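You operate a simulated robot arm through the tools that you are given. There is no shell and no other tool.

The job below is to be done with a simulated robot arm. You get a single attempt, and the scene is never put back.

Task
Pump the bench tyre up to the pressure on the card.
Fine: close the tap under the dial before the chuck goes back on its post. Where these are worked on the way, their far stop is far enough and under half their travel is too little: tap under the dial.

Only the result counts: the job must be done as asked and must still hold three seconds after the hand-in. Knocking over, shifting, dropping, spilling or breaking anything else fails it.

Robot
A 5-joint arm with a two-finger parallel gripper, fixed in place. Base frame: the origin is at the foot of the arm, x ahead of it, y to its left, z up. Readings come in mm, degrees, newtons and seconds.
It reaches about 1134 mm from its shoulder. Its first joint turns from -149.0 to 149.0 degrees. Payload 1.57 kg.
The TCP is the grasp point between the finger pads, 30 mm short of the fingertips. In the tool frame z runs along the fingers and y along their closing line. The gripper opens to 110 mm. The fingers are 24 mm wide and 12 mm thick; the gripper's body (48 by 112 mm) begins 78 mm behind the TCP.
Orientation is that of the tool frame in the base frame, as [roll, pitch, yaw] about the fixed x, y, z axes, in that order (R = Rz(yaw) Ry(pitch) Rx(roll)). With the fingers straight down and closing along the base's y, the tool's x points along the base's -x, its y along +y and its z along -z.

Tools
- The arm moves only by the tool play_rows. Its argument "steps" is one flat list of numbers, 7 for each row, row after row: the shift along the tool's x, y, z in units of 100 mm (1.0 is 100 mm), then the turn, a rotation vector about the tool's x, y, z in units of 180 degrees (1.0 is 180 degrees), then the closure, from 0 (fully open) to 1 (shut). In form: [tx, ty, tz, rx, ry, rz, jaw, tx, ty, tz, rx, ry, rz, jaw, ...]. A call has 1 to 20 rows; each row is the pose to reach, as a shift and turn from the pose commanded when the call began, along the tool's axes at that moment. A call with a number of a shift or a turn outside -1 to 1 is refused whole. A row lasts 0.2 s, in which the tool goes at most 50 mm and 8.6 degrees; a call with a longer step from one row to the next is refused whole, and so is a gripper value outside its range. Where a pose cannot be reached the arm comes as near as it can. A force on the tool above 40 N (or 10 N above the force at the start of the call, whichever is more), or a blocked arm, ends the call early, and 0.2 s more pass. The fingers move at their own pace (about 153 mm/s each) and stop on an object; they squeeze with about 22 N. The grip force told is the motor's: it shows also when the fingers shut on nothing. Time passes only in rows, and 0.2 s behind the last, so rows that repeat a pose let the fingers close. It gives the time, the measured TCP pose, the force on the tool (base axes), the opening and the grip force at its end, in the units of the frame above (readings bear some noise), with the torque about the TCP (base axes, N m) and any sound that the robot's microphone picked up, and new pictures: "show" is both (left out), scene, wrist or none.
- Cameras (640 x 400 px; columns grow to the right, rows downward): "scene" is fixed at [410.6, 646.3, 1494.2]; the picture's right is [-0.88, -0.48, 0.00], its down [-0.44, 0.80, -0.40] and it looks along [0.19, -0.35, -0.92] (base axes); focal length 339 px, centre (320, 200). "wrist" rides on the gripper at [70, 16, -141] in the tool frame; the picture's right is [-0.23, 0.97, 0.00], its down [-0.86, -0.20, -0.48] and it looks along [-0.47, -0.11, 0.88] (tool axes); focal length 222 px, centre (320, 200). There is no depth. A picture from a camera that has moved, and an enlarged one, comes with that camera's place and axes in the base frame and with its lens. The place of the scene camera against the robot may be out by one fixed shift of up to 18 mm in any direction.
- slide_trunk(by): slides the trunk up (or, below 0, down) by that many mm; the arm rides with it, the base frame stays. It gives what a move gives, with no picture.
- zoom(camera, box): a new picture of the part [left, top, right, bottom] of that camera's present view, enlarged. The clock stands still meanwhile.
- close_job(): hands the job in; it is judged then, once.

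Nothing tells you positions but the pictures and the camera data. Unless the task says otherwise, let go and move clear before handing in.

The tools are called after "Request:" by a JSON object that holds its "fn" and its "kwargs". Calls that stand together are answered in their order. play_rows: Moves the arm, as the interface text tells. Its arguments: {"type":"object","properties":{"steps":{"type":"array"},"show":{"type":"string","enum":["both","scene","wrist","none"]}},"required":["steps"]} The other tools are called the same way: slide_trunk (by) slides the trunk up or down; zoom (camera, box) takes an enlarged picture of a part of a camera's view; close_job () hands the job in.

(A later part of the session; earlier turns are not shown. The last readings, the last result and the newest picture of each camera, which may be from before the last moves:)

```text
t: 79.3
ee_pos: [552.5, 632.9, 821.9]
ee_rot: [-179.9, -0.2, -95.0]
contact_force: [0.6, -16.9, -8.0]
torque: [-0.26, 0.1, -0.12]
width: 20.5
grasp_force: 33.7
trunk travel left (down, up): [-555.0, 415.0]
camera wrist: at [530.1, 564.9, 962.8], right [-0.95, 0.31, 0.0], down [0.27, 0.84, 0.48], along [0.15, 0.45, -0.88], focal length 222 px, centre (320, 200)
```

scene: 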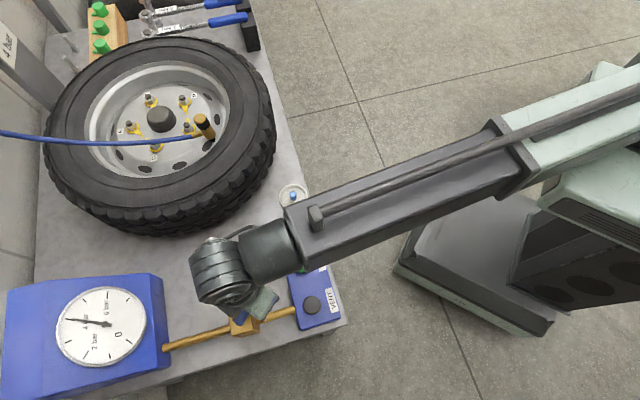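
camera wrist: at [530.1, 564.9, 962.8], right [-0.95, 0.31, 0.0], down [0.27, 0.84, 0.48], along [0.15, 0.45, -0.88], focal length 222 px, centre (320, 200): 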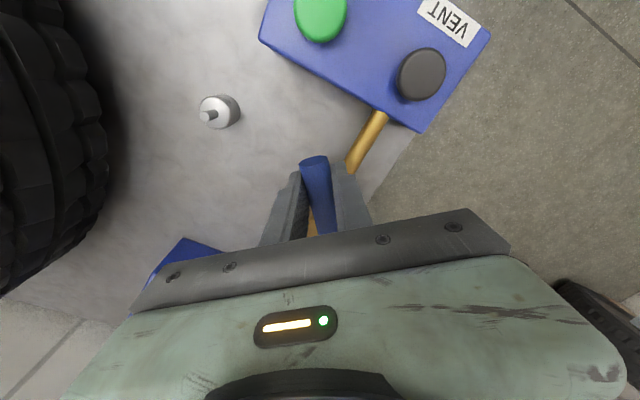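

Request:
{"fn": "play_rows", "kwargs": {"steps": [0.005, -0.0724, 0, 0, 0, -0.0444, 1, 0, -0.1433, 0, 0, 0, -0.0889, 1, -0.025, -0.2115, 0, 0, 0, -0.1333, 1, -0.059, -0.2756, 0, 0, 0, -0.1778, 1, -0.1017, -0.3343, 0, 0, 0, -0.2222, 1, -0.1521, -0.3864, 0, 0, 0, -0.2667, 1, -0.18, -0.41, 0, 0, 0, -0.2889, 1], "show": "both"}}

Request:
{"fn": "zoom", "kwargs": {"camera": "wrist", "box": [220, 80, 420, 240]}}

```text
t: 80.9
ee_pos: [593.9, 647.5, 822.2]
ee_rot: [179.9, -0.2, -43.0]
contact_force: [4.9, 11.2, 9.8]
torque: [0.36, 0.23, -0.97]
width: 20.8
grasp_force: 34.4
trunk travel left (down, up): [-555.0, 415.0]
camera wrist: at [634.0, 588.4, 962.8], right [-0.83, -0.56, 0.0], down [-0.49, 0.73, 0.48], along [-0.26, 0.4, -0.88], focal length 222 px, centre (320, 200)
```

scene: 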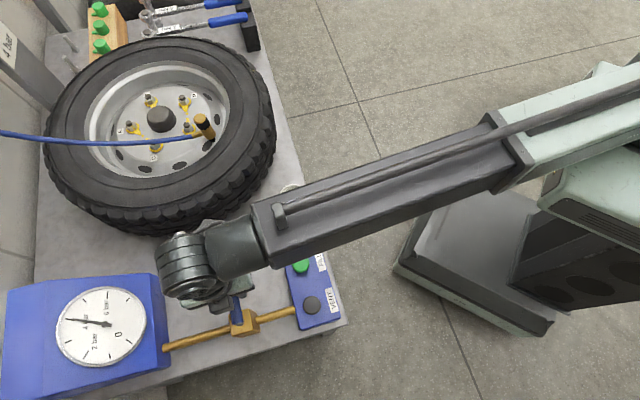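
wrist: 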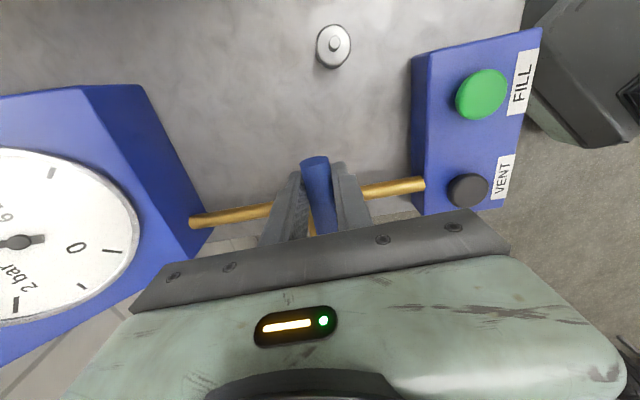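

```text
2.50 times, centred on (320, 160) of wrist
camera zoom: at [634.0, 588.4, 962.8], right [-0.83, -0.56, 0.0], down [-0.49, 0.73, 0.48], along [-0.26, 0.4, -0.88], focal length 555 px, centre (320, 300)
```

zoom: 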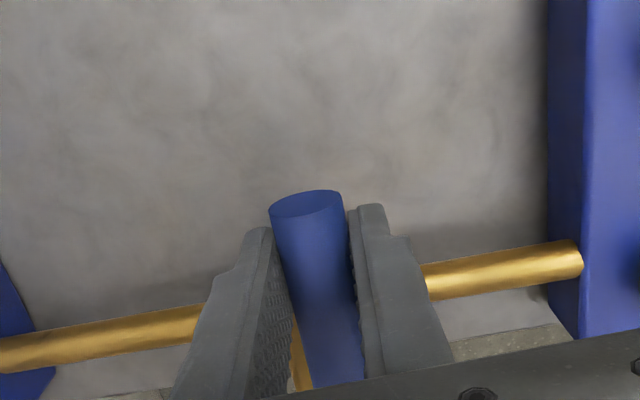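

The handle is back at its closed stop at -45°, with the same stop torque as before. I'll release, raise and check.

Request:
{"fn": "play_rows", "kwargs": {"steps": [0, 0, 0, 0, 0, 0, 0.7, 0, 0, 0, 0, 0, 0, 0.5, 0, 0, 0, 0, 0, 0, 0.5], "show": "none"}}

Request:
{"fn": "slide_trunk", "kwargs": {"by": 100}}

Request:
{"fn": "play_rows", "kwargs": {"steps": [0, 0, 0, 0, 0, 0, 0.5], "show": "both"}}

Request:
{"fn": "zoom", "kwargs": {"camera": "scene", "box": [40, 260, 160, 370]}}

Request:
{"fn": "zoom", "kwargs": {"camera": "wrist", "box": [220, 80, 420, 240]}}

```text
t: 81.7
ee_pos: [594.0, 647.8, 821.7]
ee_rot: [179.9, -0.2, -43.1]
contact_force: [0.1, 0.4, 0.5]
torque: [0.0, -0.01, 0.0]
width: 55.3
grasp_force: 0.1
trunk travel left (down, up): [-555.0, 415.0]
```

```text
t: 83.0
ee_pos: [594.7, 648.5, 921.0]
ee_rot: [180.0, -0.2, -43.1]
contact_force: [1.1, 0.2, 0.2]
torque: [0.0, -0.01, 0.03]
width: 54.7
grasp_force: 0.1
trunk travel left (down, up): [-655.0, 315.0]
```

```text
t: 83.5
ee_pos: [593.3, 646.7, 921.4]
ee_rot: [180.0, -0.2, -43.1]
contact_force: [-0.6, 0.0, 0.2]
torque: [0.01, -0.01, 0.01]
width: 55.1
grasp_force: 0.0
trunk travel left (down, up): [-655.0, 315.0]
camera wrist: at [634.1, 588.1, 1062.8], right [-0.83, -0.56, 0.0], down [-0.49, 0.73, 0.48], along [-0.26, 0.4, -0.88], focal length 222 px, centre (320, 200)
```

scene: 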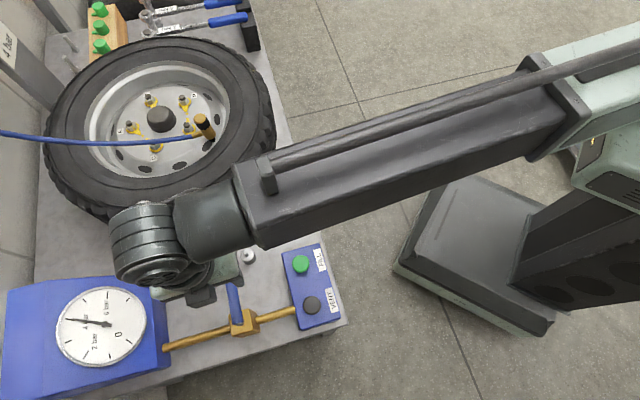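
wrist: 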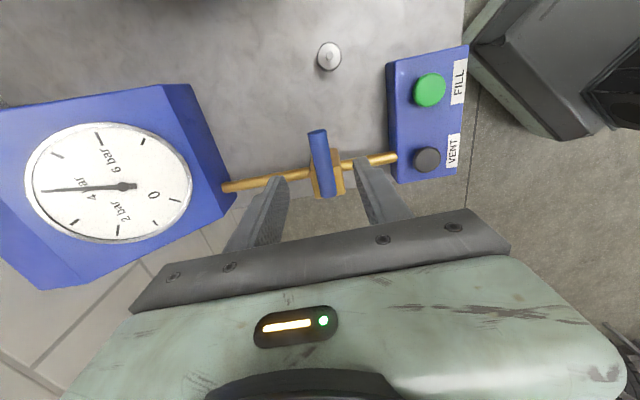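

```text
3.64 times, centred on (100, 315) of scene
camera zoom: at [410.6, 646.3, 1494.2], right [-0.88, -0.48, 0.0], down [-0.44, 0.8, -0.4], along [0.19, -0.35, -0.92], focal length 1232 px, centre (1120, -218)
```

zoom: 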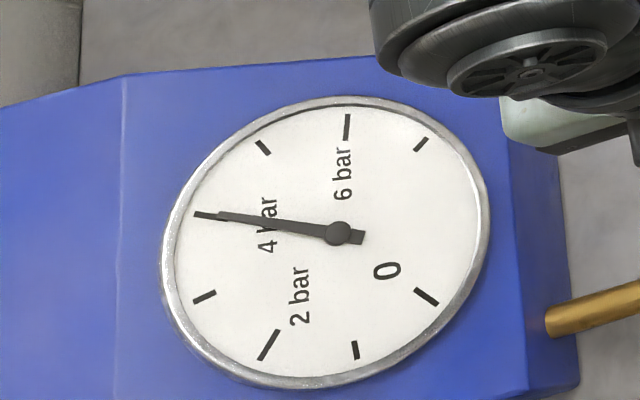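

```text
2.50 times, centred on (320, 160) of wrist
camera zoom: at [634.1, 588.1, 1062.8], right [-0.83, -0.56, 0.0], down [-0.49, 0.73, 0.48], along [-0.26, 0.4, -0.88], focal length 555 px, centre (320, 300)
```

zoom: 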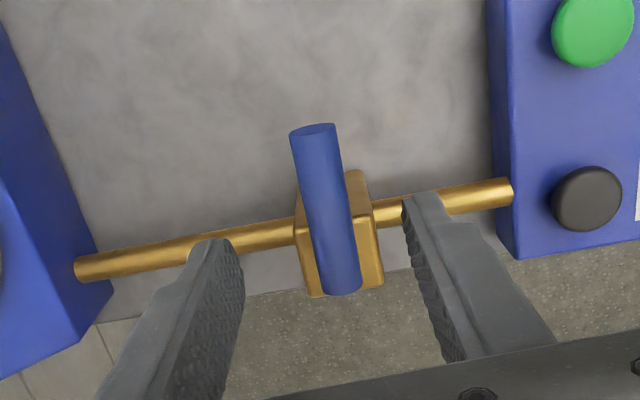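

Request:
{"fn": "zoom", "kwargs": {"camera": "wrist", "box": [20, 110, 200, 250]}}

Request:
{"fn": "zoom", "kwargs": {"camera": "scene", "box": [180, 95, 240, 145]}}

```text
2.86 times, centred on (110, 180) of wrist
camera zoom: at [634.1, 588.1, 1062.8], right [-0.83, -0.56, 0.0], down [-0.49, 0.73, 0.48], along [-0.26, 0.4, -0.88], focal length 635 px, centre (920, 257)
```

zoom: 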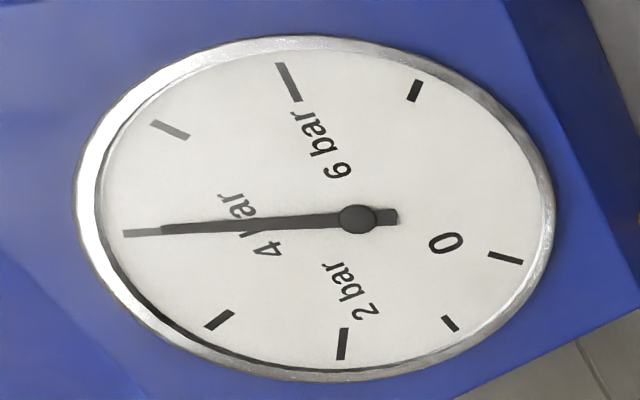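

```text
8.00 times, centred on (210, 120) of scene
camera zoom: at [410.6, 646.3, 1494.2], right [-0.88, -0.48, 0.0], down [-0.44, 0.8, -0.4], along [0.19, -0.35, -0.92], focal length 2711 px, centre (1200, 840)
```

zoom: 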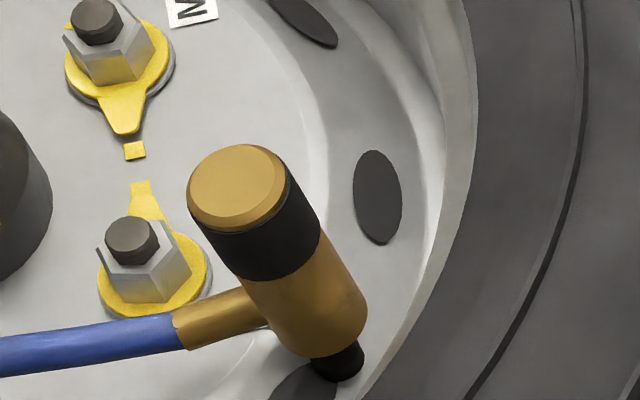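

Both views show the needle exactly on 4 bar and the tap is closed. I'll go back for the chuck, raising first and rotating to the original grip yaw.

Request:
{"fn": "slide_trunk", "kwargs": {"by": 93}}

Request:
{"fn": "play_rows", "kwargs": {"steps": [0, 0, 0, 0, 0, 0.045, 0.6, 0, 0, 0, 0, 0, 0.09, 0.6, 0, 0, 0, 0, 0, 0.135, 0.6, 0, 0, 0, 0, 0, 0.18, 0.6, 0, 0, 0, 0, 0, 0.225, 0.6, 0, 0, 0, 0, 0, 0.27, 0.6, 0, 0, 0, 0, 0, 0.315, 0.6, 0, 0, 0, 0, 0, 0.36, 0.6, 0, 0, 0, 0, 0, 0.405, 0.6, 0, 0, 0, 0, 0, 0.45, 0.6, 0, 0, 0, 0, 0, 0.495, 0.6, 0, 0, 0, 0, 0, 0.5106, 0.6, 0, 0, 0, 0, 0, 0.5106, 0.6], "show": "scene"}}

```text
t: 84.7
ee_pos: [595.1, 647.8, 1014.5]
ee_rot: [-180.0, -0.3, -43.2]
contact_force: [-0.4, 1.2, -0.4]
torque: [-0.01, -0.01, -0.02]
width: 55.0
grasp_force: 0.1
trunk travel left (down, up): [-748.0, 222.0]
```

```text
t: 87.5
ee_pos: [595.5, 647.1, 1014.4]
ee_rot: [-179.8, 0.1, -135.0]
contact_force: [0.1, -0.4, 0.0]
torque: [0.02, -0.01, -0.03]
width: 44.2
grasp_force: 0.0
trunk travel left (down, up): [-748.0, 222.0]
```

scene: 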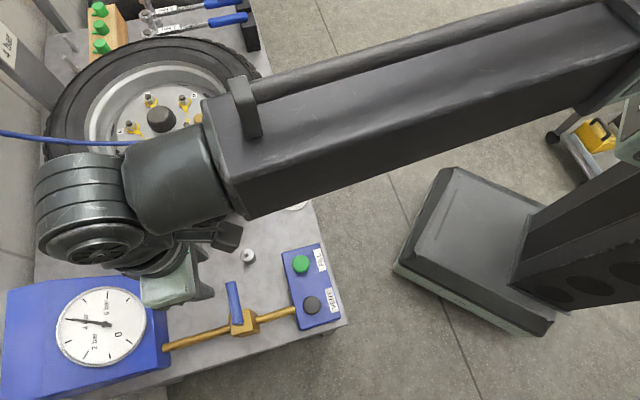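

Request:
{"fn": "play_rows", "kwargs": {"steps": [0.022, -0.455, 0, 0, 0, 0, 0.6, 0.044, -0.91, 0, 0, 0, 0, 0.6], "show": "none"}}

Request:
{"fn": "play_rows", "kwargs": {"steps": [0.022, -0.455, 0, 0, 0, 0, 0.6, 0.044, -0.91, 0, 0, 0, 0, 0.6], "show": "none"}}

Request:
{"fn": "play_rows", "kwargs": {"steps": [0.022, -0.455, 0, 0, 0, 0, 0.6, 0.044, -0.91, 0, 0, 0, 0, 0.6], "show": "none"}}

Request:
{"fn": "play_rows", "kwargs": {"steps": [0.022, -0.455, 0, 0, 0, 0, 0.6, 0.044, -0.91, 0, 0, 0, 0, 0.6, 0.044, -0.91, 0, 0, 0, 0, 0.6], "show": "both"}}

Request:
{"fn": "zoom", "kwargs": {"camera": "wrist", "box": [240, 100, 400, 220]}}

```text
t: 88.1
ee_pos: [657.7, 581.9, 1014.4]
ee_rot: [-179.7, 0.1, -135.0]
contact_force: [0.0, -0.7, -0.6]
torque: [-0.05, -0.02, -0.01]
width: 44.0
grasp_force: 0.1
out of reach, approached as far as the arm can: row 2
trunk travel left (down, up): [-748.0, 222.0]
```

```text
t: 88.7
ee_pos: [721.3, 514.1, 1014.4]
ee_rot: [-179.8, 0.0, -134.9]
contact_force: [-0.9, 0.4, -0.2]
torque: [-0.02, 0.0, 0.05]
width: 43.9
grasp_force: 0.1
trunk travel left (down, up): [-748.0, 222.0]
```

```text
t: 89.3
ee_pos: [779.2, 446.4, 1014.8]
ee_rot: [-179.9, 0.0, -135.0]
contact_force: [0.1, 0.2, 0.1]
torque: [-0.02, 0.01, 0.02]
width: 44.0
grasp_force: 0.0
trunk travel left (down, up): [-748.0, 222.0]
```

```text
t: 90.1
ee_pos: [838.8, 375.8, 1013.6]
ee_rot: [-179.8, 0.1, -135.1]
contact_force: [0.3, 0.1, -0.5]
torque: [0.02, 0.01, 0.0]
width: 44.2
grasp_force: 0.0
trunk travel left (down, up): [-748.0, 222.0]
camera wrist: at [777.8, 338.3, 1155.5], right [-0.53, 0.85, 0.0], down [0.74, 0.46, 0.48], along [0.41, 0.25, -0.88], focal length 222 px, centre (320, 200)
```

scene: 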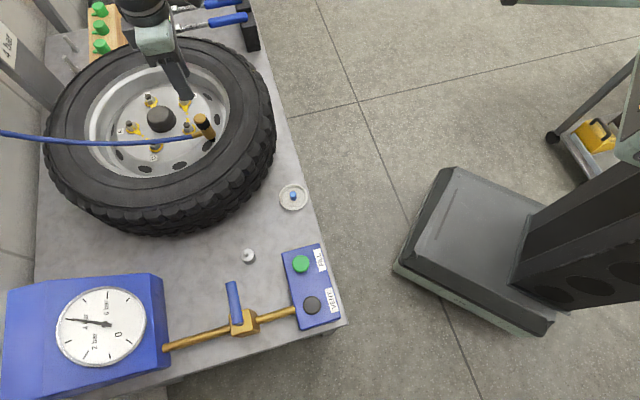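
wrist: 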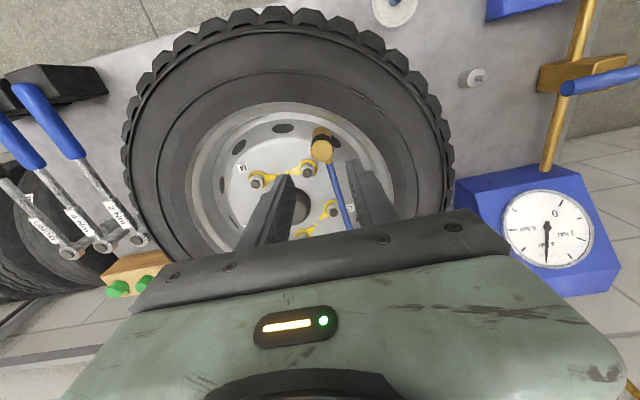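

```text
3.33 times, centred on (320, 160) of wrist
camera zoom: at [777.8, 338.3, 1155.5], right [-0.53, 0.85, 0.0], down [0.74, 0.46, 0.48], along [0.41, 0.25, -0.88], focal length 740 px, centre (320, 333)
```

zoom: 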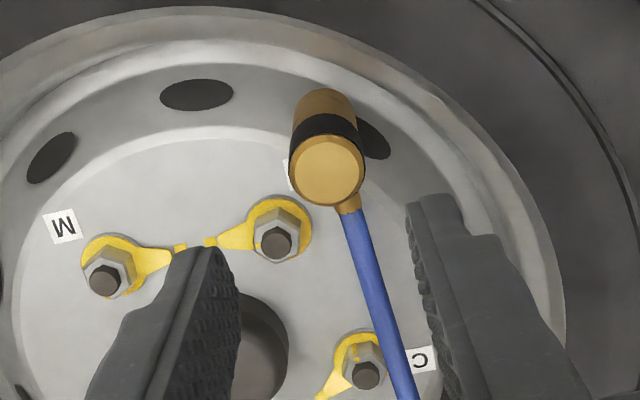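

Request:
{"fn": "play_rows", "kwargs": {"steps": [-0.01, 0.006, 0, 0, 0, 0, 0.6, -0.01, 0.006, 0, 0, 0, 0, 0.6], "show": "none"}}

Request:
{"fn": "slide_trunk", "kwargs": {"by": -80}}

Request:
{"fn": "play_rows", "kwargs": {"steps": [0, 0, 0, 0, 0, 0, 0.6], "show": "both"}}

Request:
{"fn": "zoom", "kwargs": {"camera": "wrist", "box": [240, 100, 400, 220]}}

```text
t: 90.7
ee_pos: [839.1, 377.4, 1013.6]
ee_rot: [-179.8, -0.1, -135.1]
contact_force: [-0.8, -1.3, 0.7]
torque: [0.0, -0.01, 0.01]
width: 43.9
grasp_force: 0.2
trunk travel left (down, up): [-748.0, 222.0]
```

```text
t: 91.9
ee_pos: [838.3, 376.8, 934.8]
ee_rot: [-179.8, 0.1, -134.9]
contact_force: [0.7, 0.3, 0.7]
torque: [0.01, 0.0, -0.01]
width: 44.1
grasp_force: 0.1
trunk travel left (down, up): [-668.0, 302.0]
```

```text
t: 92.3
ee_pos: [838.9, 376.7, 934.4]
ee_rot: [-179.8, 0.0, -135.0]
contact_force: [0.3, 0.5, 0.2]
torque: [-0.01, 0.03, -0.03]
width: 44.2
grasp_force: 0.1
trunk travel left (down, up): [-668.0, 302.0]
camera wrist: at [777.7, 339.6, 1075.5], right [-0.53, 0.85, 0.0], down [0.74, 0.46, 0.48], along [0.41, 0.25, -0.88], focal length 222 px, centre (320, 200)
```

scene: 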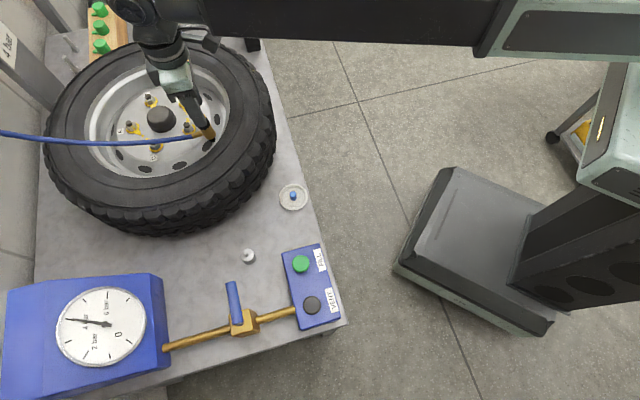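
wrist: 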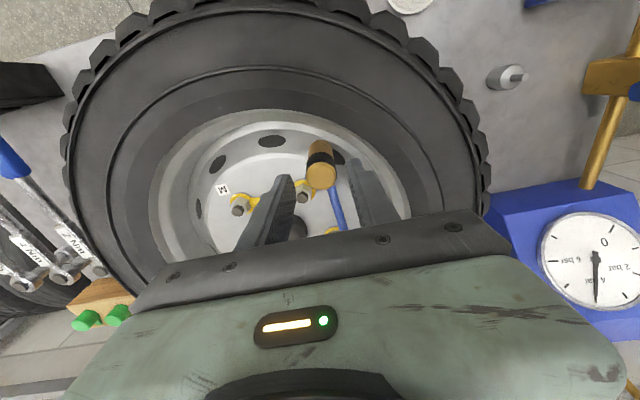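

```text
3.33 times, centred on (320, 160) of wrist
camera zoom: at [777.7, 339.6, 1075.5], right [-0.53, 0.85, 0.0], down [0.74, 0.46, 0.48], along [0.41, 0.25, -0.88], focal length 740 px, centre (320, 333)
```

zoom: 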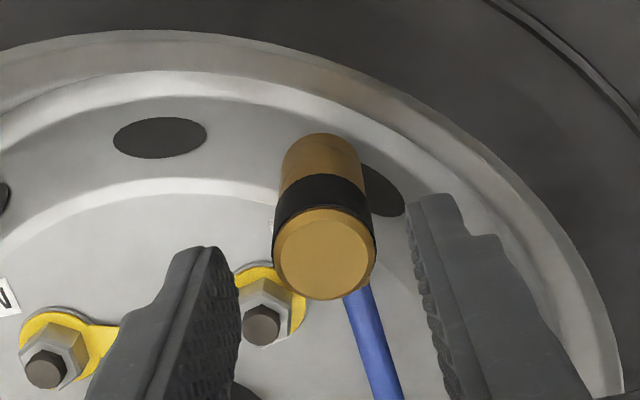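

Request:
{"fn": "slide_trunk", "kwargs": {"by": -42}}

Request:
{"fn": "play_rows", "kwargs": {"steps": [0, 0, 0, 0, 0, 0, 0.6], "show": "none"}}

Request:
{"fn": "zoom", "kwargs": {"camera": "wrist", "box": [240, 100, 400, 220]}}

```text
t: 93.1
ee_pos: [837.9, 376.6, 891.9]
ee_rot: [-179.7, 0.1, -135.0]
contact_force: [0.8, -0.5, -0.3]
torque: [-0.02, 0.01, 0.01]
width: 44.0
grasp_force: 0.1
trunk travel left (down, up): [-626.0, 344.0]
```

```text
t: 93.5
ee_pos: [838.5, 376.9, 892.4]
ee_rot: [-179.8, 0.0, -135.0]
contact_force: [-0.2, 0.0, -0.4]
torque: [0.0, 0.01, 0.02]
width: 44.3
grasp_force: 0.0
trunk travel left (down, up): [-626.0, 344.0]
```

```text
3.33 times, centred on (320, 160) of wrist
camera zoom: at [777.7, 339.6, 1033.5], right [-0.53, 0.85, 0.0], down [0.74, 0.46, 0.48], along [0.41, 0.25, -0.88], focal length 740 px, centre (320, 333)
```

zoom: 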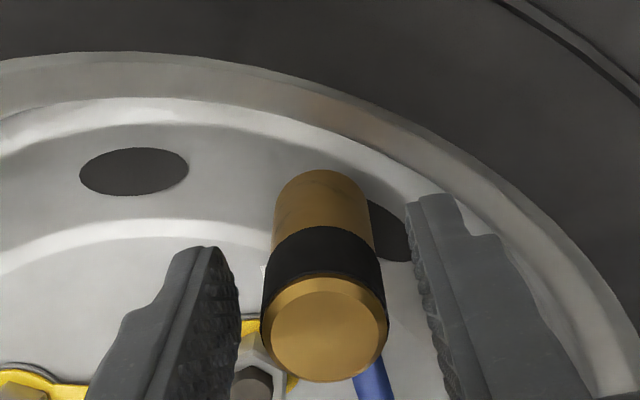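

Request:
{"fn": "play_rows", "kwargs": {"steps": [0, 0, 0, 0, 0, 0, 0.8, 0, 0, 0, 0, 0, 0, 1, 0, 0, 0, 0, 0, 0, 1, 0, 0, 0, 0, 0, 0, 1], "show": "none"}}

Request:
{"fn": "slide_trunk", "kwargs": {"by": 12}}

Request:
{"fn": "zoom", "kwargs": {"camera": "scene", "box": [190, 110, 230, 143]}}

Request:
{"fn": "zoom", "kwargs": {"camera": "wrist", "box": [240, 100, 400, 220]}}

```text
t: 94.5
ee_pos: [839.7, 377.7, 892.5]
ee_rot: [-179.8, 0.1, -135.1]
contact_force: [-0.7, 0.6, -0.2]
torque: [0.11, 0.06, 0.04]
width: 26.1
grasp_force: 21.9
trunk travel left (down, up): [-626.0, 344.0]
```

```text
t: 95.1
ee_pos: [838.8, 376.8, 904.5]
ee_rot: [-179.8, 0.0, -135.0]
contact_force: [0.0, -0.5, -2.4]
torque: [0.02, 0.02, -0.01]
width: 26.1
grasp_force: 22.4
trunk travel left (down, up): [-638.0, 332.0]
```

```text
12.12 times, centred on (210, 126) of scene
camera zoom: at [410.6, 646.3, 1494.2], right [-0.88, -0.48, 0.0], down [-0.44, 0.8, -0.4], along [0.19, -0.35, -0.92], focal length 4108 px, centre (1653, 1091)
```

zoom: 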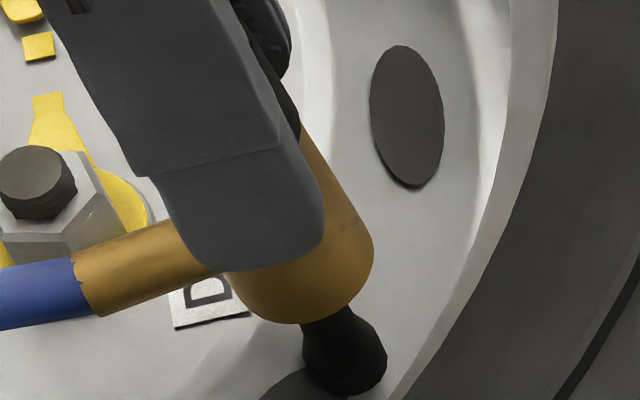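

```text
3.33 times, centred on (320, 160) of wrist
camera zoom: at [777.9, 339.7, 1045.4], right [-0.53, 0.85, 0.0], down [0.74, 0.46, 0.48], along [0.41, 0.25, -0.88], focal length 740 px, centre (320, 333)
```

zoom: 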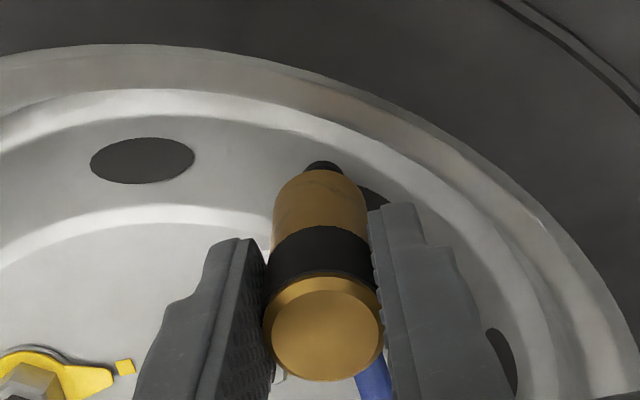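

Request:
{"fn": "slide_trunk", "kwargs": {"by": 25}}

Request:
{"fn": "slide_trunk", "kwargs": {"by": 86}}

Request:
{"fn": "play_rows", "kwargs": {"steps": [0, 0, 0, 0, 0, 0, 1], "show": "both"}}

Request:
{"fn": "zoom", "kwargs": {"camera": "wrist", "box": [290, 140, 350, 220]}}

```text
t: 95.8
ee_pos: [838.7, 376.6, 929.4]
ee_rot: [-179.8, 0.0, -135.0]
contact_force: [0.3, 0.2, -1.3]
torque: [-0.04, 0.01, -0.02]
width: 26.1
grasp_force: 21.9
trunk travel left (down, up): [-663.0, 307.0]
```

```text
t: 97.1
ee_pos: [839.4, 378.0, 1016.6]
ee_rot: [-179.8, 0.0, -135.1]
contact_force: [0.0, -0.2, -1.8]
torque: [0.0, 0.0, -0.01]
width: 26.1
grasp_force: 22.1
trunk travel left (down, up): [-749.0, 221.0]
```

```text
t: 97.5
ee_pos: [839.6, 376.8, 1015.7]
ee_rot: [-179.8, 0.1, -134.9]
contact_force: [0.1, -0.5, -1.3]
torque: [-0.02, 0.01, -0.01]
width: 26.4
grasp_force: 21.9
trunk travel left (down, up): [-749.0, 221.0]
camera wrist: at [777.9, 339.7, 1156.3], right [-0.53, 0.85, 0.0], down [0.74, 0.46, 0.48], along [0.41, 0.25, -0.88], focal length 222 px, centre (320, 200)
```

scene: 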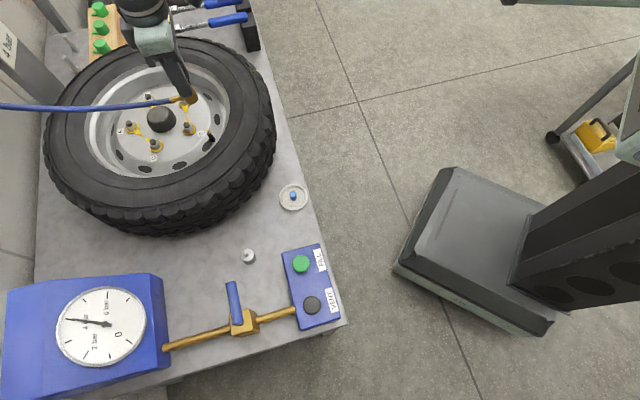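
wrist: 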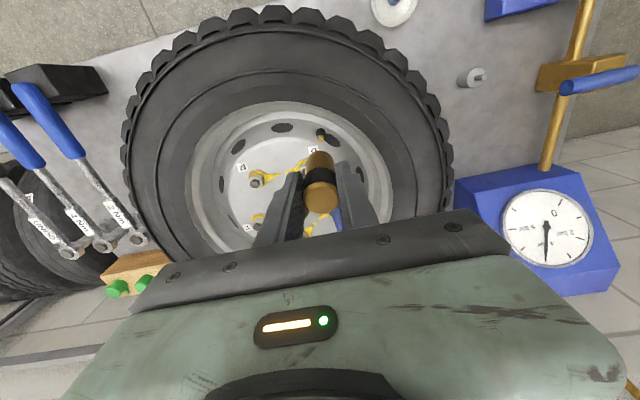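

```text
5.00 times, centred on (320, 180) of wrist
camera zoom: at [777.9, 339.7, 1156.3], right [-0.53, 0.85, 0.0], down [0.74, 0.46, 0.48], along [0.41, 0.25, -0.88], focal length 1111 px, centre (320, 300)
```

zoom: 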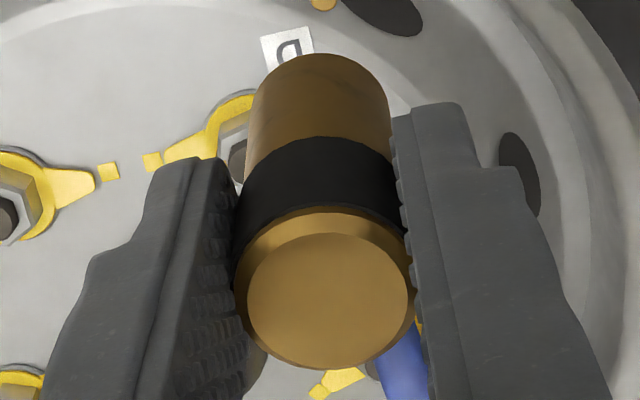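

The chuck is off the valve with the dial still at 4 bar. I'll carry it back to the post.

Request:
{"fn": "play_rows", "kwargs": {"steps": [0.01, 0.25, 0, 0, 0, 0, 1, 0.02, 0.5, 0, 0, 0, 0, 1, 0.03, 0.75, 0, 0, 0, 0, 1, 0.04, 0.901, 0, 0, 0, 0, 1], "show": "none"}}

Request:
{"fn": "play_rows", "kwargs": {"steps": [0.01, 0.25, 0, 0, 0, 0, 1, 0.02, 0.5, 0, 0, 0, 0, 1, 0.03, 0.75, 0, 0, 0, 0, 1, 0.04, 0.901, 0, 0, 0, 0, 1], "show": "none"}}

Request:
{"fn": "play_rows", "kwargs": {"steps": [0.01, 0.25, 0, 0, 0, 0, 1, 0.02, 0.5, 0, 0, 0, 0, 1, 0.03, 0.75, 0, 0, 0, 0, 1, 0.04, 0.901, 0, 0, 0, 0, 1, 0.04, 0.901, 0, 0, 0, 0, 1], "show": "both"}}

Request:
{"fn": "zoom", "kwargs": {"camera": "wrist", "box": [280, 80, 360, 220]}}

```text
t: 98.5
ee_pos: [771.4, 438.0, 1015.0]
ee_rot: [-179.8, 0.0, -135.0]
contact_force: [0.2, 0.9, -1.6]
torque: [-0.02, 0.02, 0.01]
width: 25.6
grasp_force: 22.3
trunk travel left (down, up): [-749.0, 221.0]
```

```text
t: 99.5
ee_pos: [705.0, 498.8, 1015.6]
ee_rot: [-179.7, -0.1, -135.0]
contact_force: [-0.5, -0.7, -2.0]
torque: [0.02, 0.01, -0.02]
width: 25.7
grasp_force: 21.6
trunk travel left (down, up): [-749.0, 221.0]
```

```text
t: 100.7
ee_pos: [636.8, 560.1, 1016.1]
ee_rot: [-179.8, -0.1, -134.9]
contact_force: [-0.3, 0.5, -1.2]
torque: [-0.06, 0.01, 0.0]
width: 25.8
grasp_force: 21.9
trunk travel left (down, up): [-749.0, 221.0]
camera wrist: at [577.1, 521.6, 1156.4], right [-0.53, 0.85, 0.0], down [0.74, 0.46, 0.48], along [0.41, 0.25, -0.88], focal length 222 px, centre (320, 200)
```

scene: 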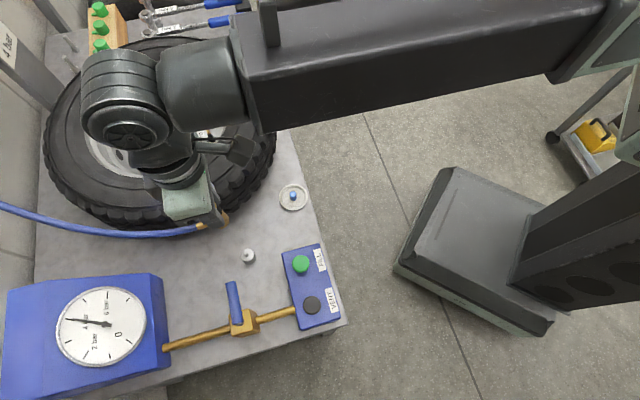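
wrist: 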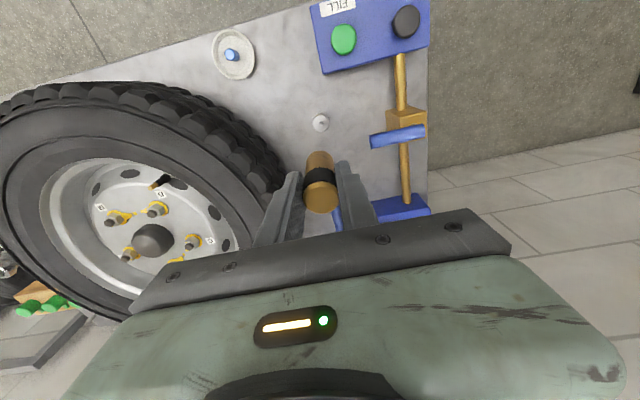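

```text
2.86 times, centred on (320, 150) of wrist
camera zoom: at [577.1, 521.6, 1156.4], right [-0.53, 0.85, 0.0], down [0.74, 0.46, 0.48], along [0.41, 0.25, -0.88], focal length 635 px, centre (320, 343)
```

zoom: 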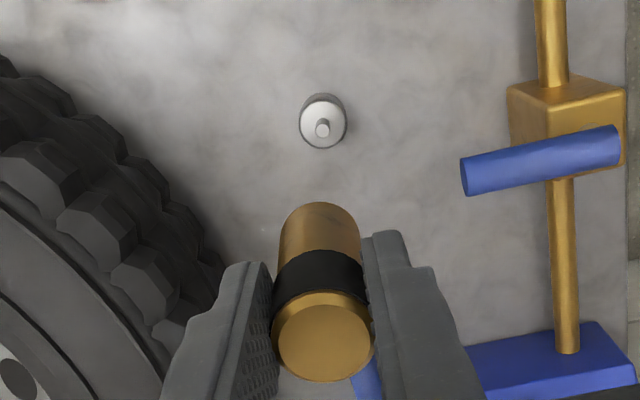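

Request:
{"fn": "play_rows", "kwargs": {"steps": [-0.015, -0.0035, 0, 0, 0, 0, 1, -0.015, -0.0035, 0, 0, 0, 0, 1], "show": "none"}}

Request:
{"fn": "slide_trunk", "kwargs": {"by": -140}}

Request:
{"fn": "slide_trunk", "kwargs": {"by": -48}}

Request:
{"fn": "play_rows", "kwargs": {"steps": [0, 0, 0, 0, 0, 0, 1], "show": "both"}}

Request:
{"fn": "zoom", "kwargs": {"camera": "scene", "box": [225, 235, 270, 272]}}

Request:
{"fn": "zoom", "kwargs": {"camera": "wrist", "box": [270, 120, 370, 220]}}

```text
t: 101.3
ee_pos: [639.9, 559.4, 1014.9]
ee_rot: [-179.8, 0.0, -135.0]
contact_force: [1.4, 0.6, -1.5]
torque: [-0.02, 0.0, 0.02]
width: 26.4
grasp_force: 22.2
trunk travel left (down, up): [-749.0, 221.0]
```

```text
t: 102.9
ee_pos: [639.1, 559.5, 875.9]
ee_rot: [-179.8, 0.0, -135.0]
contact_force: [0.4, 0.2, -1.3]
torque: [-0.02, -0.02, -0.01]
width: 26.3
grasp_force: 22.3
trunk travel left (down, up): [-609.0, 361.0]
```

```text
t: 103.8
ee_pos: [639.3, 560.2, 826.8]
ee_rot: [-179.8, -0.1, -135.0]
contact_force: [0.5, -0.2, -2.3]
torque: [-0.02, -0.02, -0.03]
width: 26.1
grasp_force: 21.8
trunk travel left (down, up): [-561.0, 409.0]
```

```text
t: 104.2
ee_pos: [640.0, 559.4, 825.7]
ee_rot: [-179.8, 0.0, -135.0]
contact_force: [-0.2, 0.6, -1.9]
torque: [0.01, 0.0, 0.0]
width: 26.0
grasp_force: 21.9
trunk travel left (down, up): [-561.0, 409.0]
camera wrist: at [578.7, 522.3, 968.4], right [-0.53, 0.85, 0.0], down [0.74, 0.46, 0.48], along [0.41, 0.25, -0.88], focal length 222 px, centre (320, 200)
```

scene: 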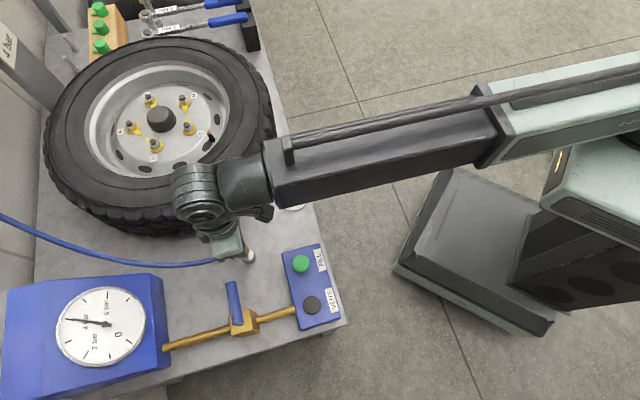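
wrist: 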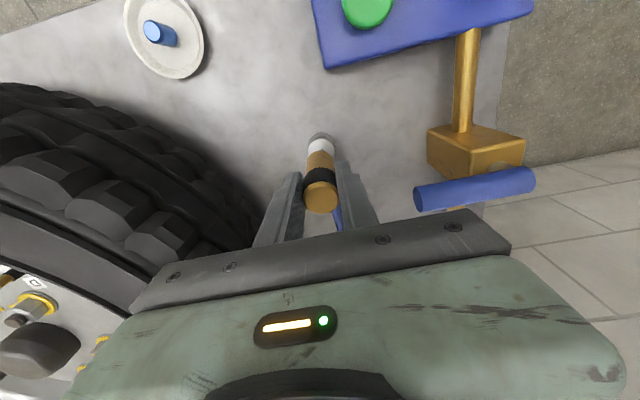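

```text
10.81 times, centred on (248, 254) of scene
camera zoom: at [410.6, 646.3, 1494.2], right [-0.88, -0.48, 0.0], down [-0.44, 0.8, -0.4], along [0.19, -0.35, -0.92], focal length 3664 px, centre (1104, -378)
```

zoom: 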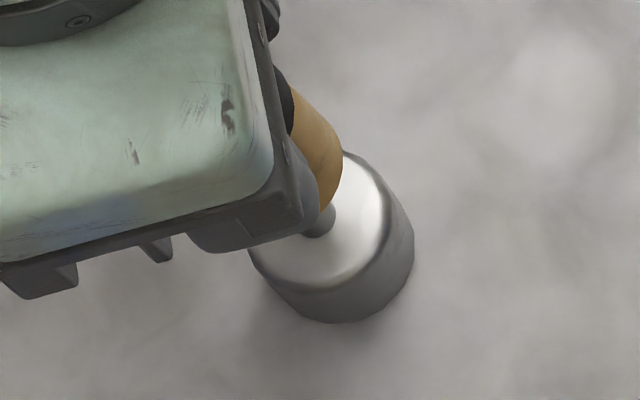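

```text
4.00 times, centred on (320, 170) of wrist
camera zoom: at [578.7, 522.3, 968.4], right [-0.53, 0.85, 0.0], down [0.74, 0.46, 0.48], along [0.41, 0.25, -0.88], focal length 888 px, centre (320, 320)
```

zoom: 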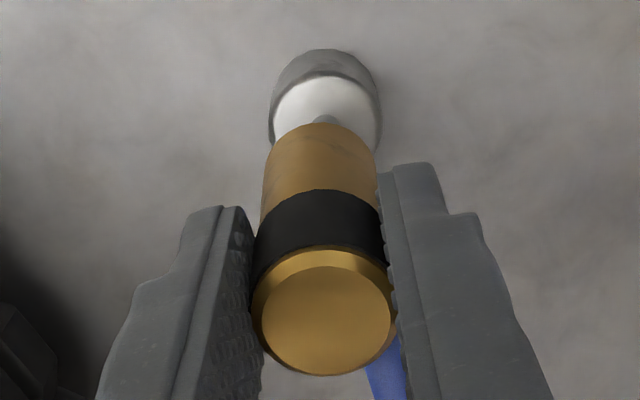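

Request:
{"fn": "play_rows", "kwargs": {"steps": [0, 0.014, 0, 0, 0, 0, 1, 0, 0.014, 0, 0, 0, 0, 1], "show": "none"}}

Request:
{"fn": "slide_trunk", "kwargs": {"by": -10}}

Request:
{"fn": "play_rows", "kwargs": {"steps": [0, 0, 0, 0, 0, 0, 1], "show": "none"}}

Request:
{"fn": "zoom", "kwargs": {"camera": "scene", "box": [225, 235, 270, 272]}}

Request:
{"fn": "zoom", "kwargs": {"camera": "wrist", "box": [290, 120, 350, 180]}}

```text
t: 104.8
ee_pos: [638.8, 561.0, 828.4]
ee_rot: [-179.8, -0.1, -135.0]
contact_force: [-0.8, -0.1, -1.8]
torque: [-0.02, -0.01, 0.02]
width: 25.9
grasp_force: 21.3
trunk travel left (down, up): [-561.0, 409.0]
```

```text
t: 105.4
ee_pos: [638.5, 561.6, 817.9]
ee_rot: [-179.8, 0.0, -135.0]
contact_force: [-0.2, 0.2, -1.4]
torque: [0.0, 0.0, 0.01]
width: 26.2
grasp_force: 22.3
trunk travel left (down, up): [-551.0, 419.0]
```

```text
t: 105.8
ee_pos: [638.9, 560.8, 817.8]
ee_rot: [-179.8, 0.0, -135.0]
contact_force: [-0.8, 0.4, -1.8]
torque: [-0.03, 0.03, -0.02]
width: 26.0
grasp_force: 21.9
trunk travel left (down, up): [-551.0, 419.0]
```

```text
10.81 times, centred on (248, 254) of scene
camera zoom: at [410.6, 646.3, 1494.2], right [-0.88, -0.48, 0.0], down [-0.44, 0.8, -0.4], along [0.19, -0.35, -0.92], focal length 3664 px, centre (1104, -378)
```

zoom: 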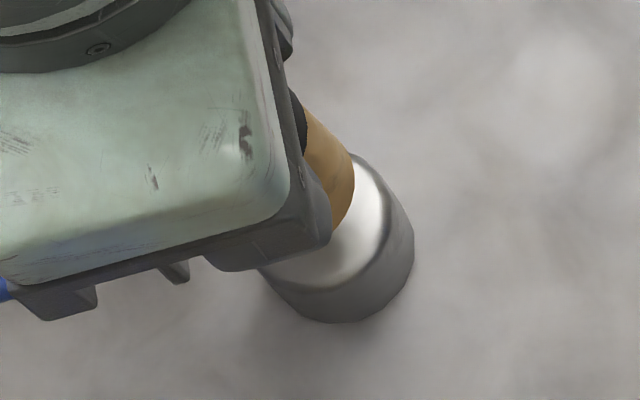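

```text
6.67 times, centred on (320, 150) of wrist
camera zoom: at [577.6, 523.0, 958.4], right [-0.53, 0.85, 0.0], down [0.74, 0.46, 0.48], along [0.41, 0.25, -0.88], focal length 1481 px, centre (320, 533)
```

zoom: 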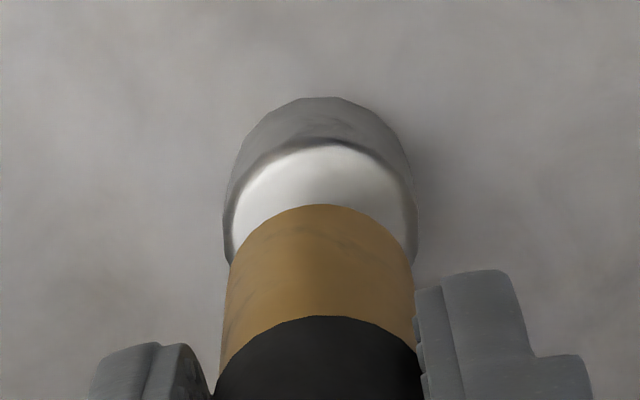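

The chuck bottom is aligned with the post in both views. I'll lower onto the pin in steps.

Request:
{"fn": "slide_trunk", "kwargs": {"by": -11}}

Request:
{"fn": "slide_trunk", "kwargs": {"by": -4}}

Request:
{"fn": "play_rows", "kwargs": {"steps": [0, 0, 0, 0, 0, 0, 1], "show": "none"}}

Request:
{"fn": "zoom", "kwargs": {"camera": "scene", "box": [225, 235, 270, 272]}}

Request:
{"fn": "zoom", "kwargs": {"camera": "wrist", "box": [290, 120, 350, 180]}}

```text
t: 106.4
ee_pos: [638.6, 560.1, 804.9]
ee_rot: [-179.8, 0.0, -134.9]
contact_force: [-0.7, 0.0, -0.8]
torque: [0.01, -0.05, 0.03]
width: 26.1
grasp_force: 22.2
trunk travel left (down, up): [-540.0, 430.0]
```

```text
t: 106.9
ee_pos: [638.6, 560.9, 802.3]
ee_rot: [-179.9, 0.0, -135.0]
contact_force: [-0.2, 0.7, -1.4]
torque: [0.01, 0.01, -0.02]
width: 25.8
grasp_force: 22.0
trunk travel left (down, up): [-536.0, 434.0]
```

```text
t: 107.3
ee_pos: [639.2, 560.6, 802.6]
ee_rot: [-179.8, 0.0, -135.0]
contact_force: [-0.8, 0.8, -1.3]
torque: [-0.07, 0.01, 0.01]
width: 26.1
grasp_force: 21.8
trunk travel left (down, up): [-536.0, 434.0]
```

```text
10.81 times, centred on (248, 254) of scene
camera zoom: at [410.6, 646.3, 1494.2], right [-0.88, -0.48, 0.0], down [-0.44, 0.8, -0.4], along [0.19, -0.35, -0.92], focal length 3664 px, centre (1104, -378)
```

zoom: 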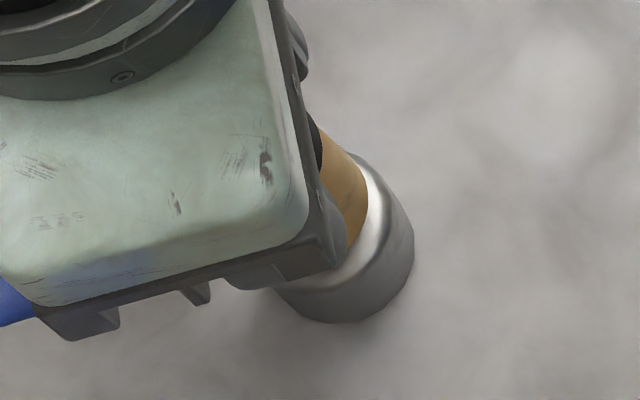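

```text
6.67 times, centred on (320, 150) of wrist
camera zoom: at [577.6, 523.0, 943.4], right [-0.53, 0.85, 0.0], down [0.74, 0.46, 0.48], along [0.41, 0.25, -0.88], focal length 1481 px, centre (320, 533)
```

zoom: 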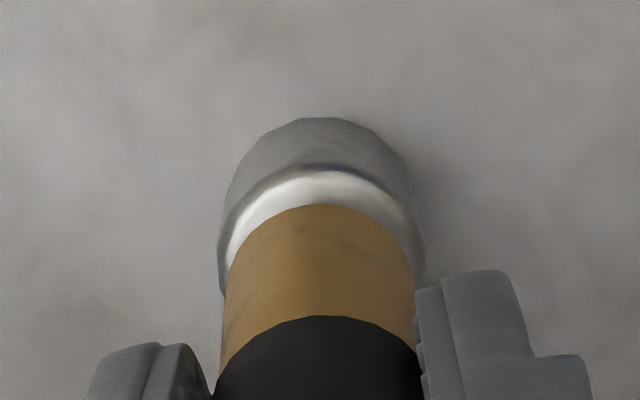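

Request:
{"fn": "slide_trunk", "kwargs": {"by": -7}}

Request:
{"fn": "slide_trunk", "kwargs": {"by": -5}}

Request:
{"fn": "play_rows", "kwargs": {"steps": [0, 0, 0, 0, 0, 0, 1], "show": "none"}}

Request:
{"fn": "zoom", "kwargs": {"camera": "wrist", "box": [290, 120, 350, 180]}}

```text
t: 107.9
ee_pos: [638.1, 559.7, 795.7]
ee_rot: [-179.9, 0.0, -135.1]
contact_force: [-2.2, -1.4, -2.2]
torque: [-0.03, 0.07, -0.01]
width: 26.3
grasp_force: 22.6
trunk travel left (down, up): [-529.0, 441.0]
```

```text
t: 108.4
ee_pos: [638.2, 561.3, 791.1]
ee_rot: [-179.7, -0.1, -135.0]
contact_force: [-1.7, -2.8, 6.4]
torque: [-0.02, -0.03, -0.05]
width: 26.4
grasp_force: 22.1
trunk travel left (down, up): [-524.0, 446.0]
```

```text
t: 108.8
ee_pos: [637.3, 560.6, 790.9]
ee_rot: [-179.8, -0.1, -135.0]
contact_force: [-4.3, -5.3, 3.2]
torque: [-0.16, 0.11, -0.03]
width: 26.3
grasp_force: 22.1
trunk travel left (down, up): [-524.0, 446.0]
```

```text
6.67 times, centred on (320, 150) of wrist
camera zoom: at [577.0, 522.4, 931.9], right [-0.53, 0.85, 0.0], down [0.74, 0.46, 0.48], along [0.41, 0.25, -0.88], focal length 1481 px, centre (320, 533)
```

zoom: 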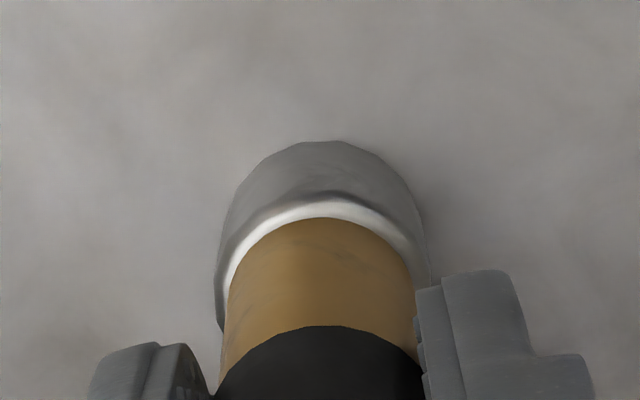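

Request:
{"fn": "slide_trunk", "kwargs": {"by": -3}}

Request:
{"fn": "play_rows", "kwargs": {"steps": [0, 0, 0, 0, 0, 0, 1], "show": "none"}}

Request:
{"fn": "zoom", "kwargs": {"camera": "wrist", "box": [290, 120, 350, 180]}}

Request:
{"fn": "zoom", "kwargs": {"camera": "scene", "box": [225, 235, 270, 272]}}

```text
t: 109.4
ee_pos: [637.5, 560.4, 788.7]
ee_rot: [-179.8, 0.1, -135.0]
contact_force: [-1.1, -2.9, 13.9]
torque: [0.08, -0.08, -0.03]
width: 26.2
grasp_force: 22.2
trunk travel left (down, up): [-521.0, 449.0]
```

```text
t: 109.8
ee_pos: [637.3, 559.8, 789.0]
ee_rot: [-179.7, 0.1, -135.1]
contact_force: [-0.1, -1.4, 14.5]
torque: [0.1, -0.16, -0.01]
width: 26.3
grasp_force: 21.8
trunk travel left (down, up): [-521.0, 449.0]
```

```text
6.67 times, centred on (320, 150) of wrist
camera zoom: at [576.8, 522.3, 929.5], right [-0.53, 0.85, 0.0], down [0.74, 0.46, 0.48], along [0.41, 0.25, -0.88], focal length 1481 px, centre (320, 533)
```

zoom: 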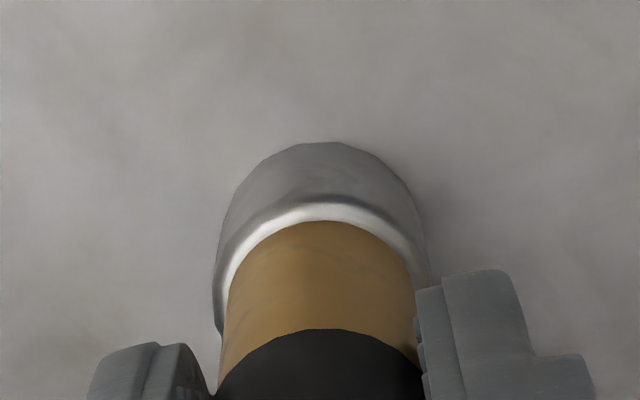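

```text
10.81 times, centred on (248, 254) of scene
camera zoom: at [410.6, 646.3, 1494.2], right [-0.88, -0.48, 0.0], down [-0.44, 0.8, -0.4], along [0.19, -0.35, -0.92], focal length 3664 px, centre (1104, -378)
```

zoom: 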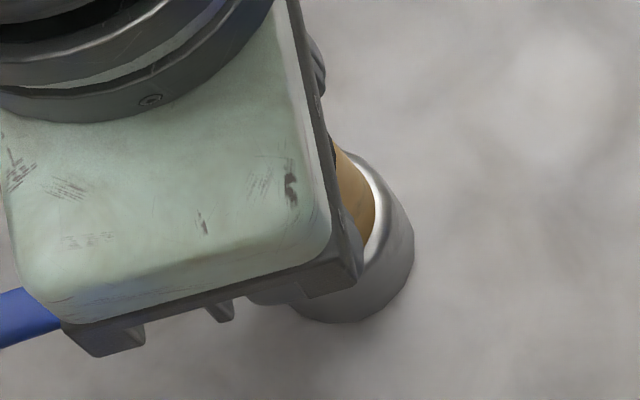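

The chuck appears seated, matching the original view. I'll release it and check.

Request:
{"fn": "play_rows", "kwargs": {"steps": [0, 0, 0, 0, 0, 0, 0.7, 0, 0, 0, 0, 0, 0, 0.5, 0, 0, 0, 0, 0, 0, 0.5], "show": "wrist"}}

Request:
{"fn": "zoom", "kwargs": {"camera": "wrist", "box": [240, 120, 400, 240]}}

```text
t: 110.6
ee_pos: [637.9, 561.7, 787.5]
ee_rot: [-179.9, 0.0, -135.1]
contact_force: [-0.4, 0.2, 0.3]
torque: [0.01, 0.0, 0.02]
width: 55.3
grasp_force: 0.1
trunk travel left (down, up): [-521.0, 449.0]
camera wrist: at [577.5, 522.9, 928.5], right [-0.53, 0.85, 0.0], down [0.74, 0.46, 0.48], along [0.41, 0.25, -0.88], focal length 222 px, centre (320, 200)
```

wrist: 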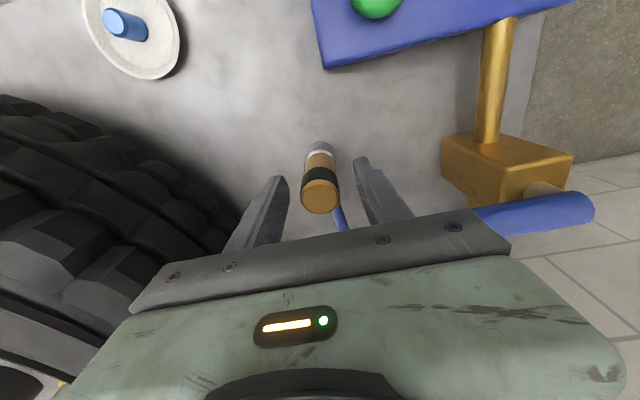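

```text
3.33 times, centred on (320, 180) of wrist
camera zoom: at [577.5, 522.9, 928.5], right [-0.53, 0.85, 0.0], down [0.74, 0.46, 0.48], along [0.41, 0.25, -0.88], focal length 740 px, centre (320, 267)
```

zoom: 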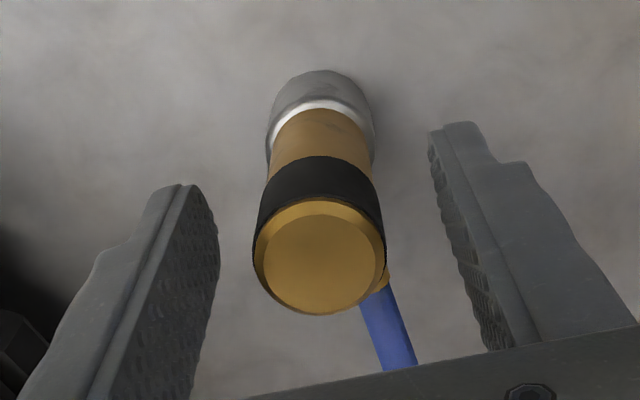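

Request:
{"fn": "slide_trunk", "kwargs": {"by": 60}}

Request:
{"fn": "slide_trunk", "kwargs": {"by": 150}}

Request:
{"fn": "play_rows", "kwargs": {"steps": [0.4, -0.1, 0, 0, 0, 0, 0.5, 0.8, -0.2, 0, 0, 0, 0, 0.5, 0.8, -0.2, 0, 0, 0, 0, 0.5], "show": "both"}}

Request:
{"fn": "zoom", "kwargs": {"camera": "scene", "box": [220, 230, 270, 275]}}

Request:
{"fn": "zoom", "kwargs": {"camera": "scene", "box": [0, 200, 350, 400]}}

```text
t: 111.6
ee_pos: [638.6, 559.2, 847.9]
ee_rot: [-179.7, -0.1, -135.0]
contact_force: [0.1, -0.8, -0.6]
torque: [0.0, -0.02, 0.04]
width: 54.9
grasp_force: 0.0
trunk travel left (down, up): [-581.0, 389.0]
```

```text
t: 113.3
ee_pos: [639.2, 560.2, 997.7]
ee_rot: [-179.8, 0.0, -135.0]
contact_force: [-0.4, 0.0, 0.5]
torque: [0.01, 0.02, -0.01]
width: 54.9
grasp_force: 0.1
trunk travel left (down, up): [-731.0, 239.0]
```

```text
t: 114.1
ee_pos: [596.5, 488.5, 998.0]
ee_rot: [-179.8, 0.2, -135.0]
contact_force: [0.5, -0.1, -0.2]
torque: [0.02, -0.01, 0.03]
width: 54.9
grasp_force: 0.0
trunk travel left (down, up): [-731.0, 239.0]
camera wrist: at [534.6, 450.3, 1138.6], right [-0.53, 0.85, 0.0], down [0.74, 0.46, 0.48], along [0.41, 0.25, -0.88], focal length 222 px, centre (320, 200)
```

scene: 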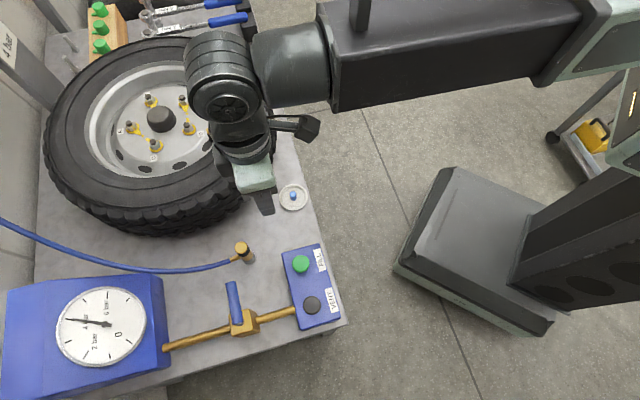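
wrist: 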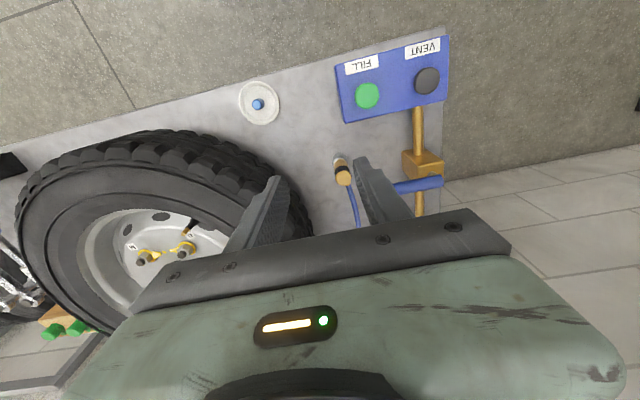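

```text
8.89 times, centred on (245, 252) of scene
camera zoom: at [410.6, 646.3, 1494.2], right [-0.88, -0.48, 0.0], down [-0.44, 0.8, -0.4], along [0.19, -0.35, -0.92], focal length 3013 px, centre (987, -267)
```

zoom: 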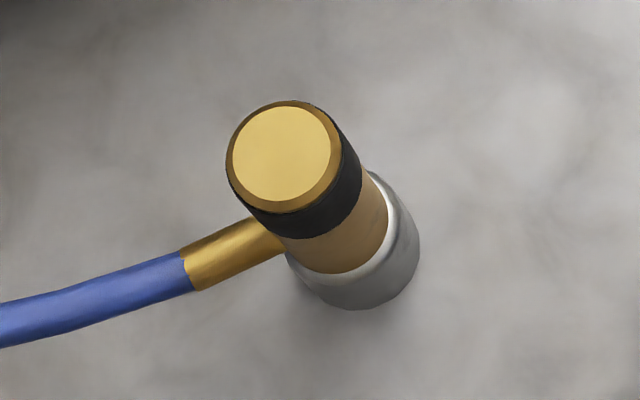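

```text
1.83 times, centred on (175, 300) of scene
camera zoom: at [410.6, 646.3, 1494.2], right [-0.88, -0.48, 0.0], down [-0.44, 0.8, -0.4], along [0.19, -0.35, -0.92], focal length 620 px, centre (585, 17)
```

zoom: 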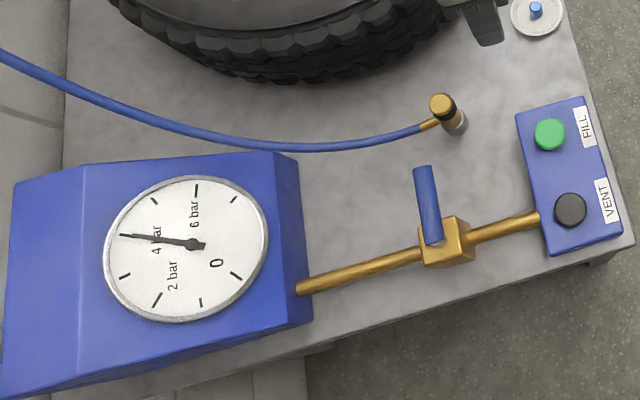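

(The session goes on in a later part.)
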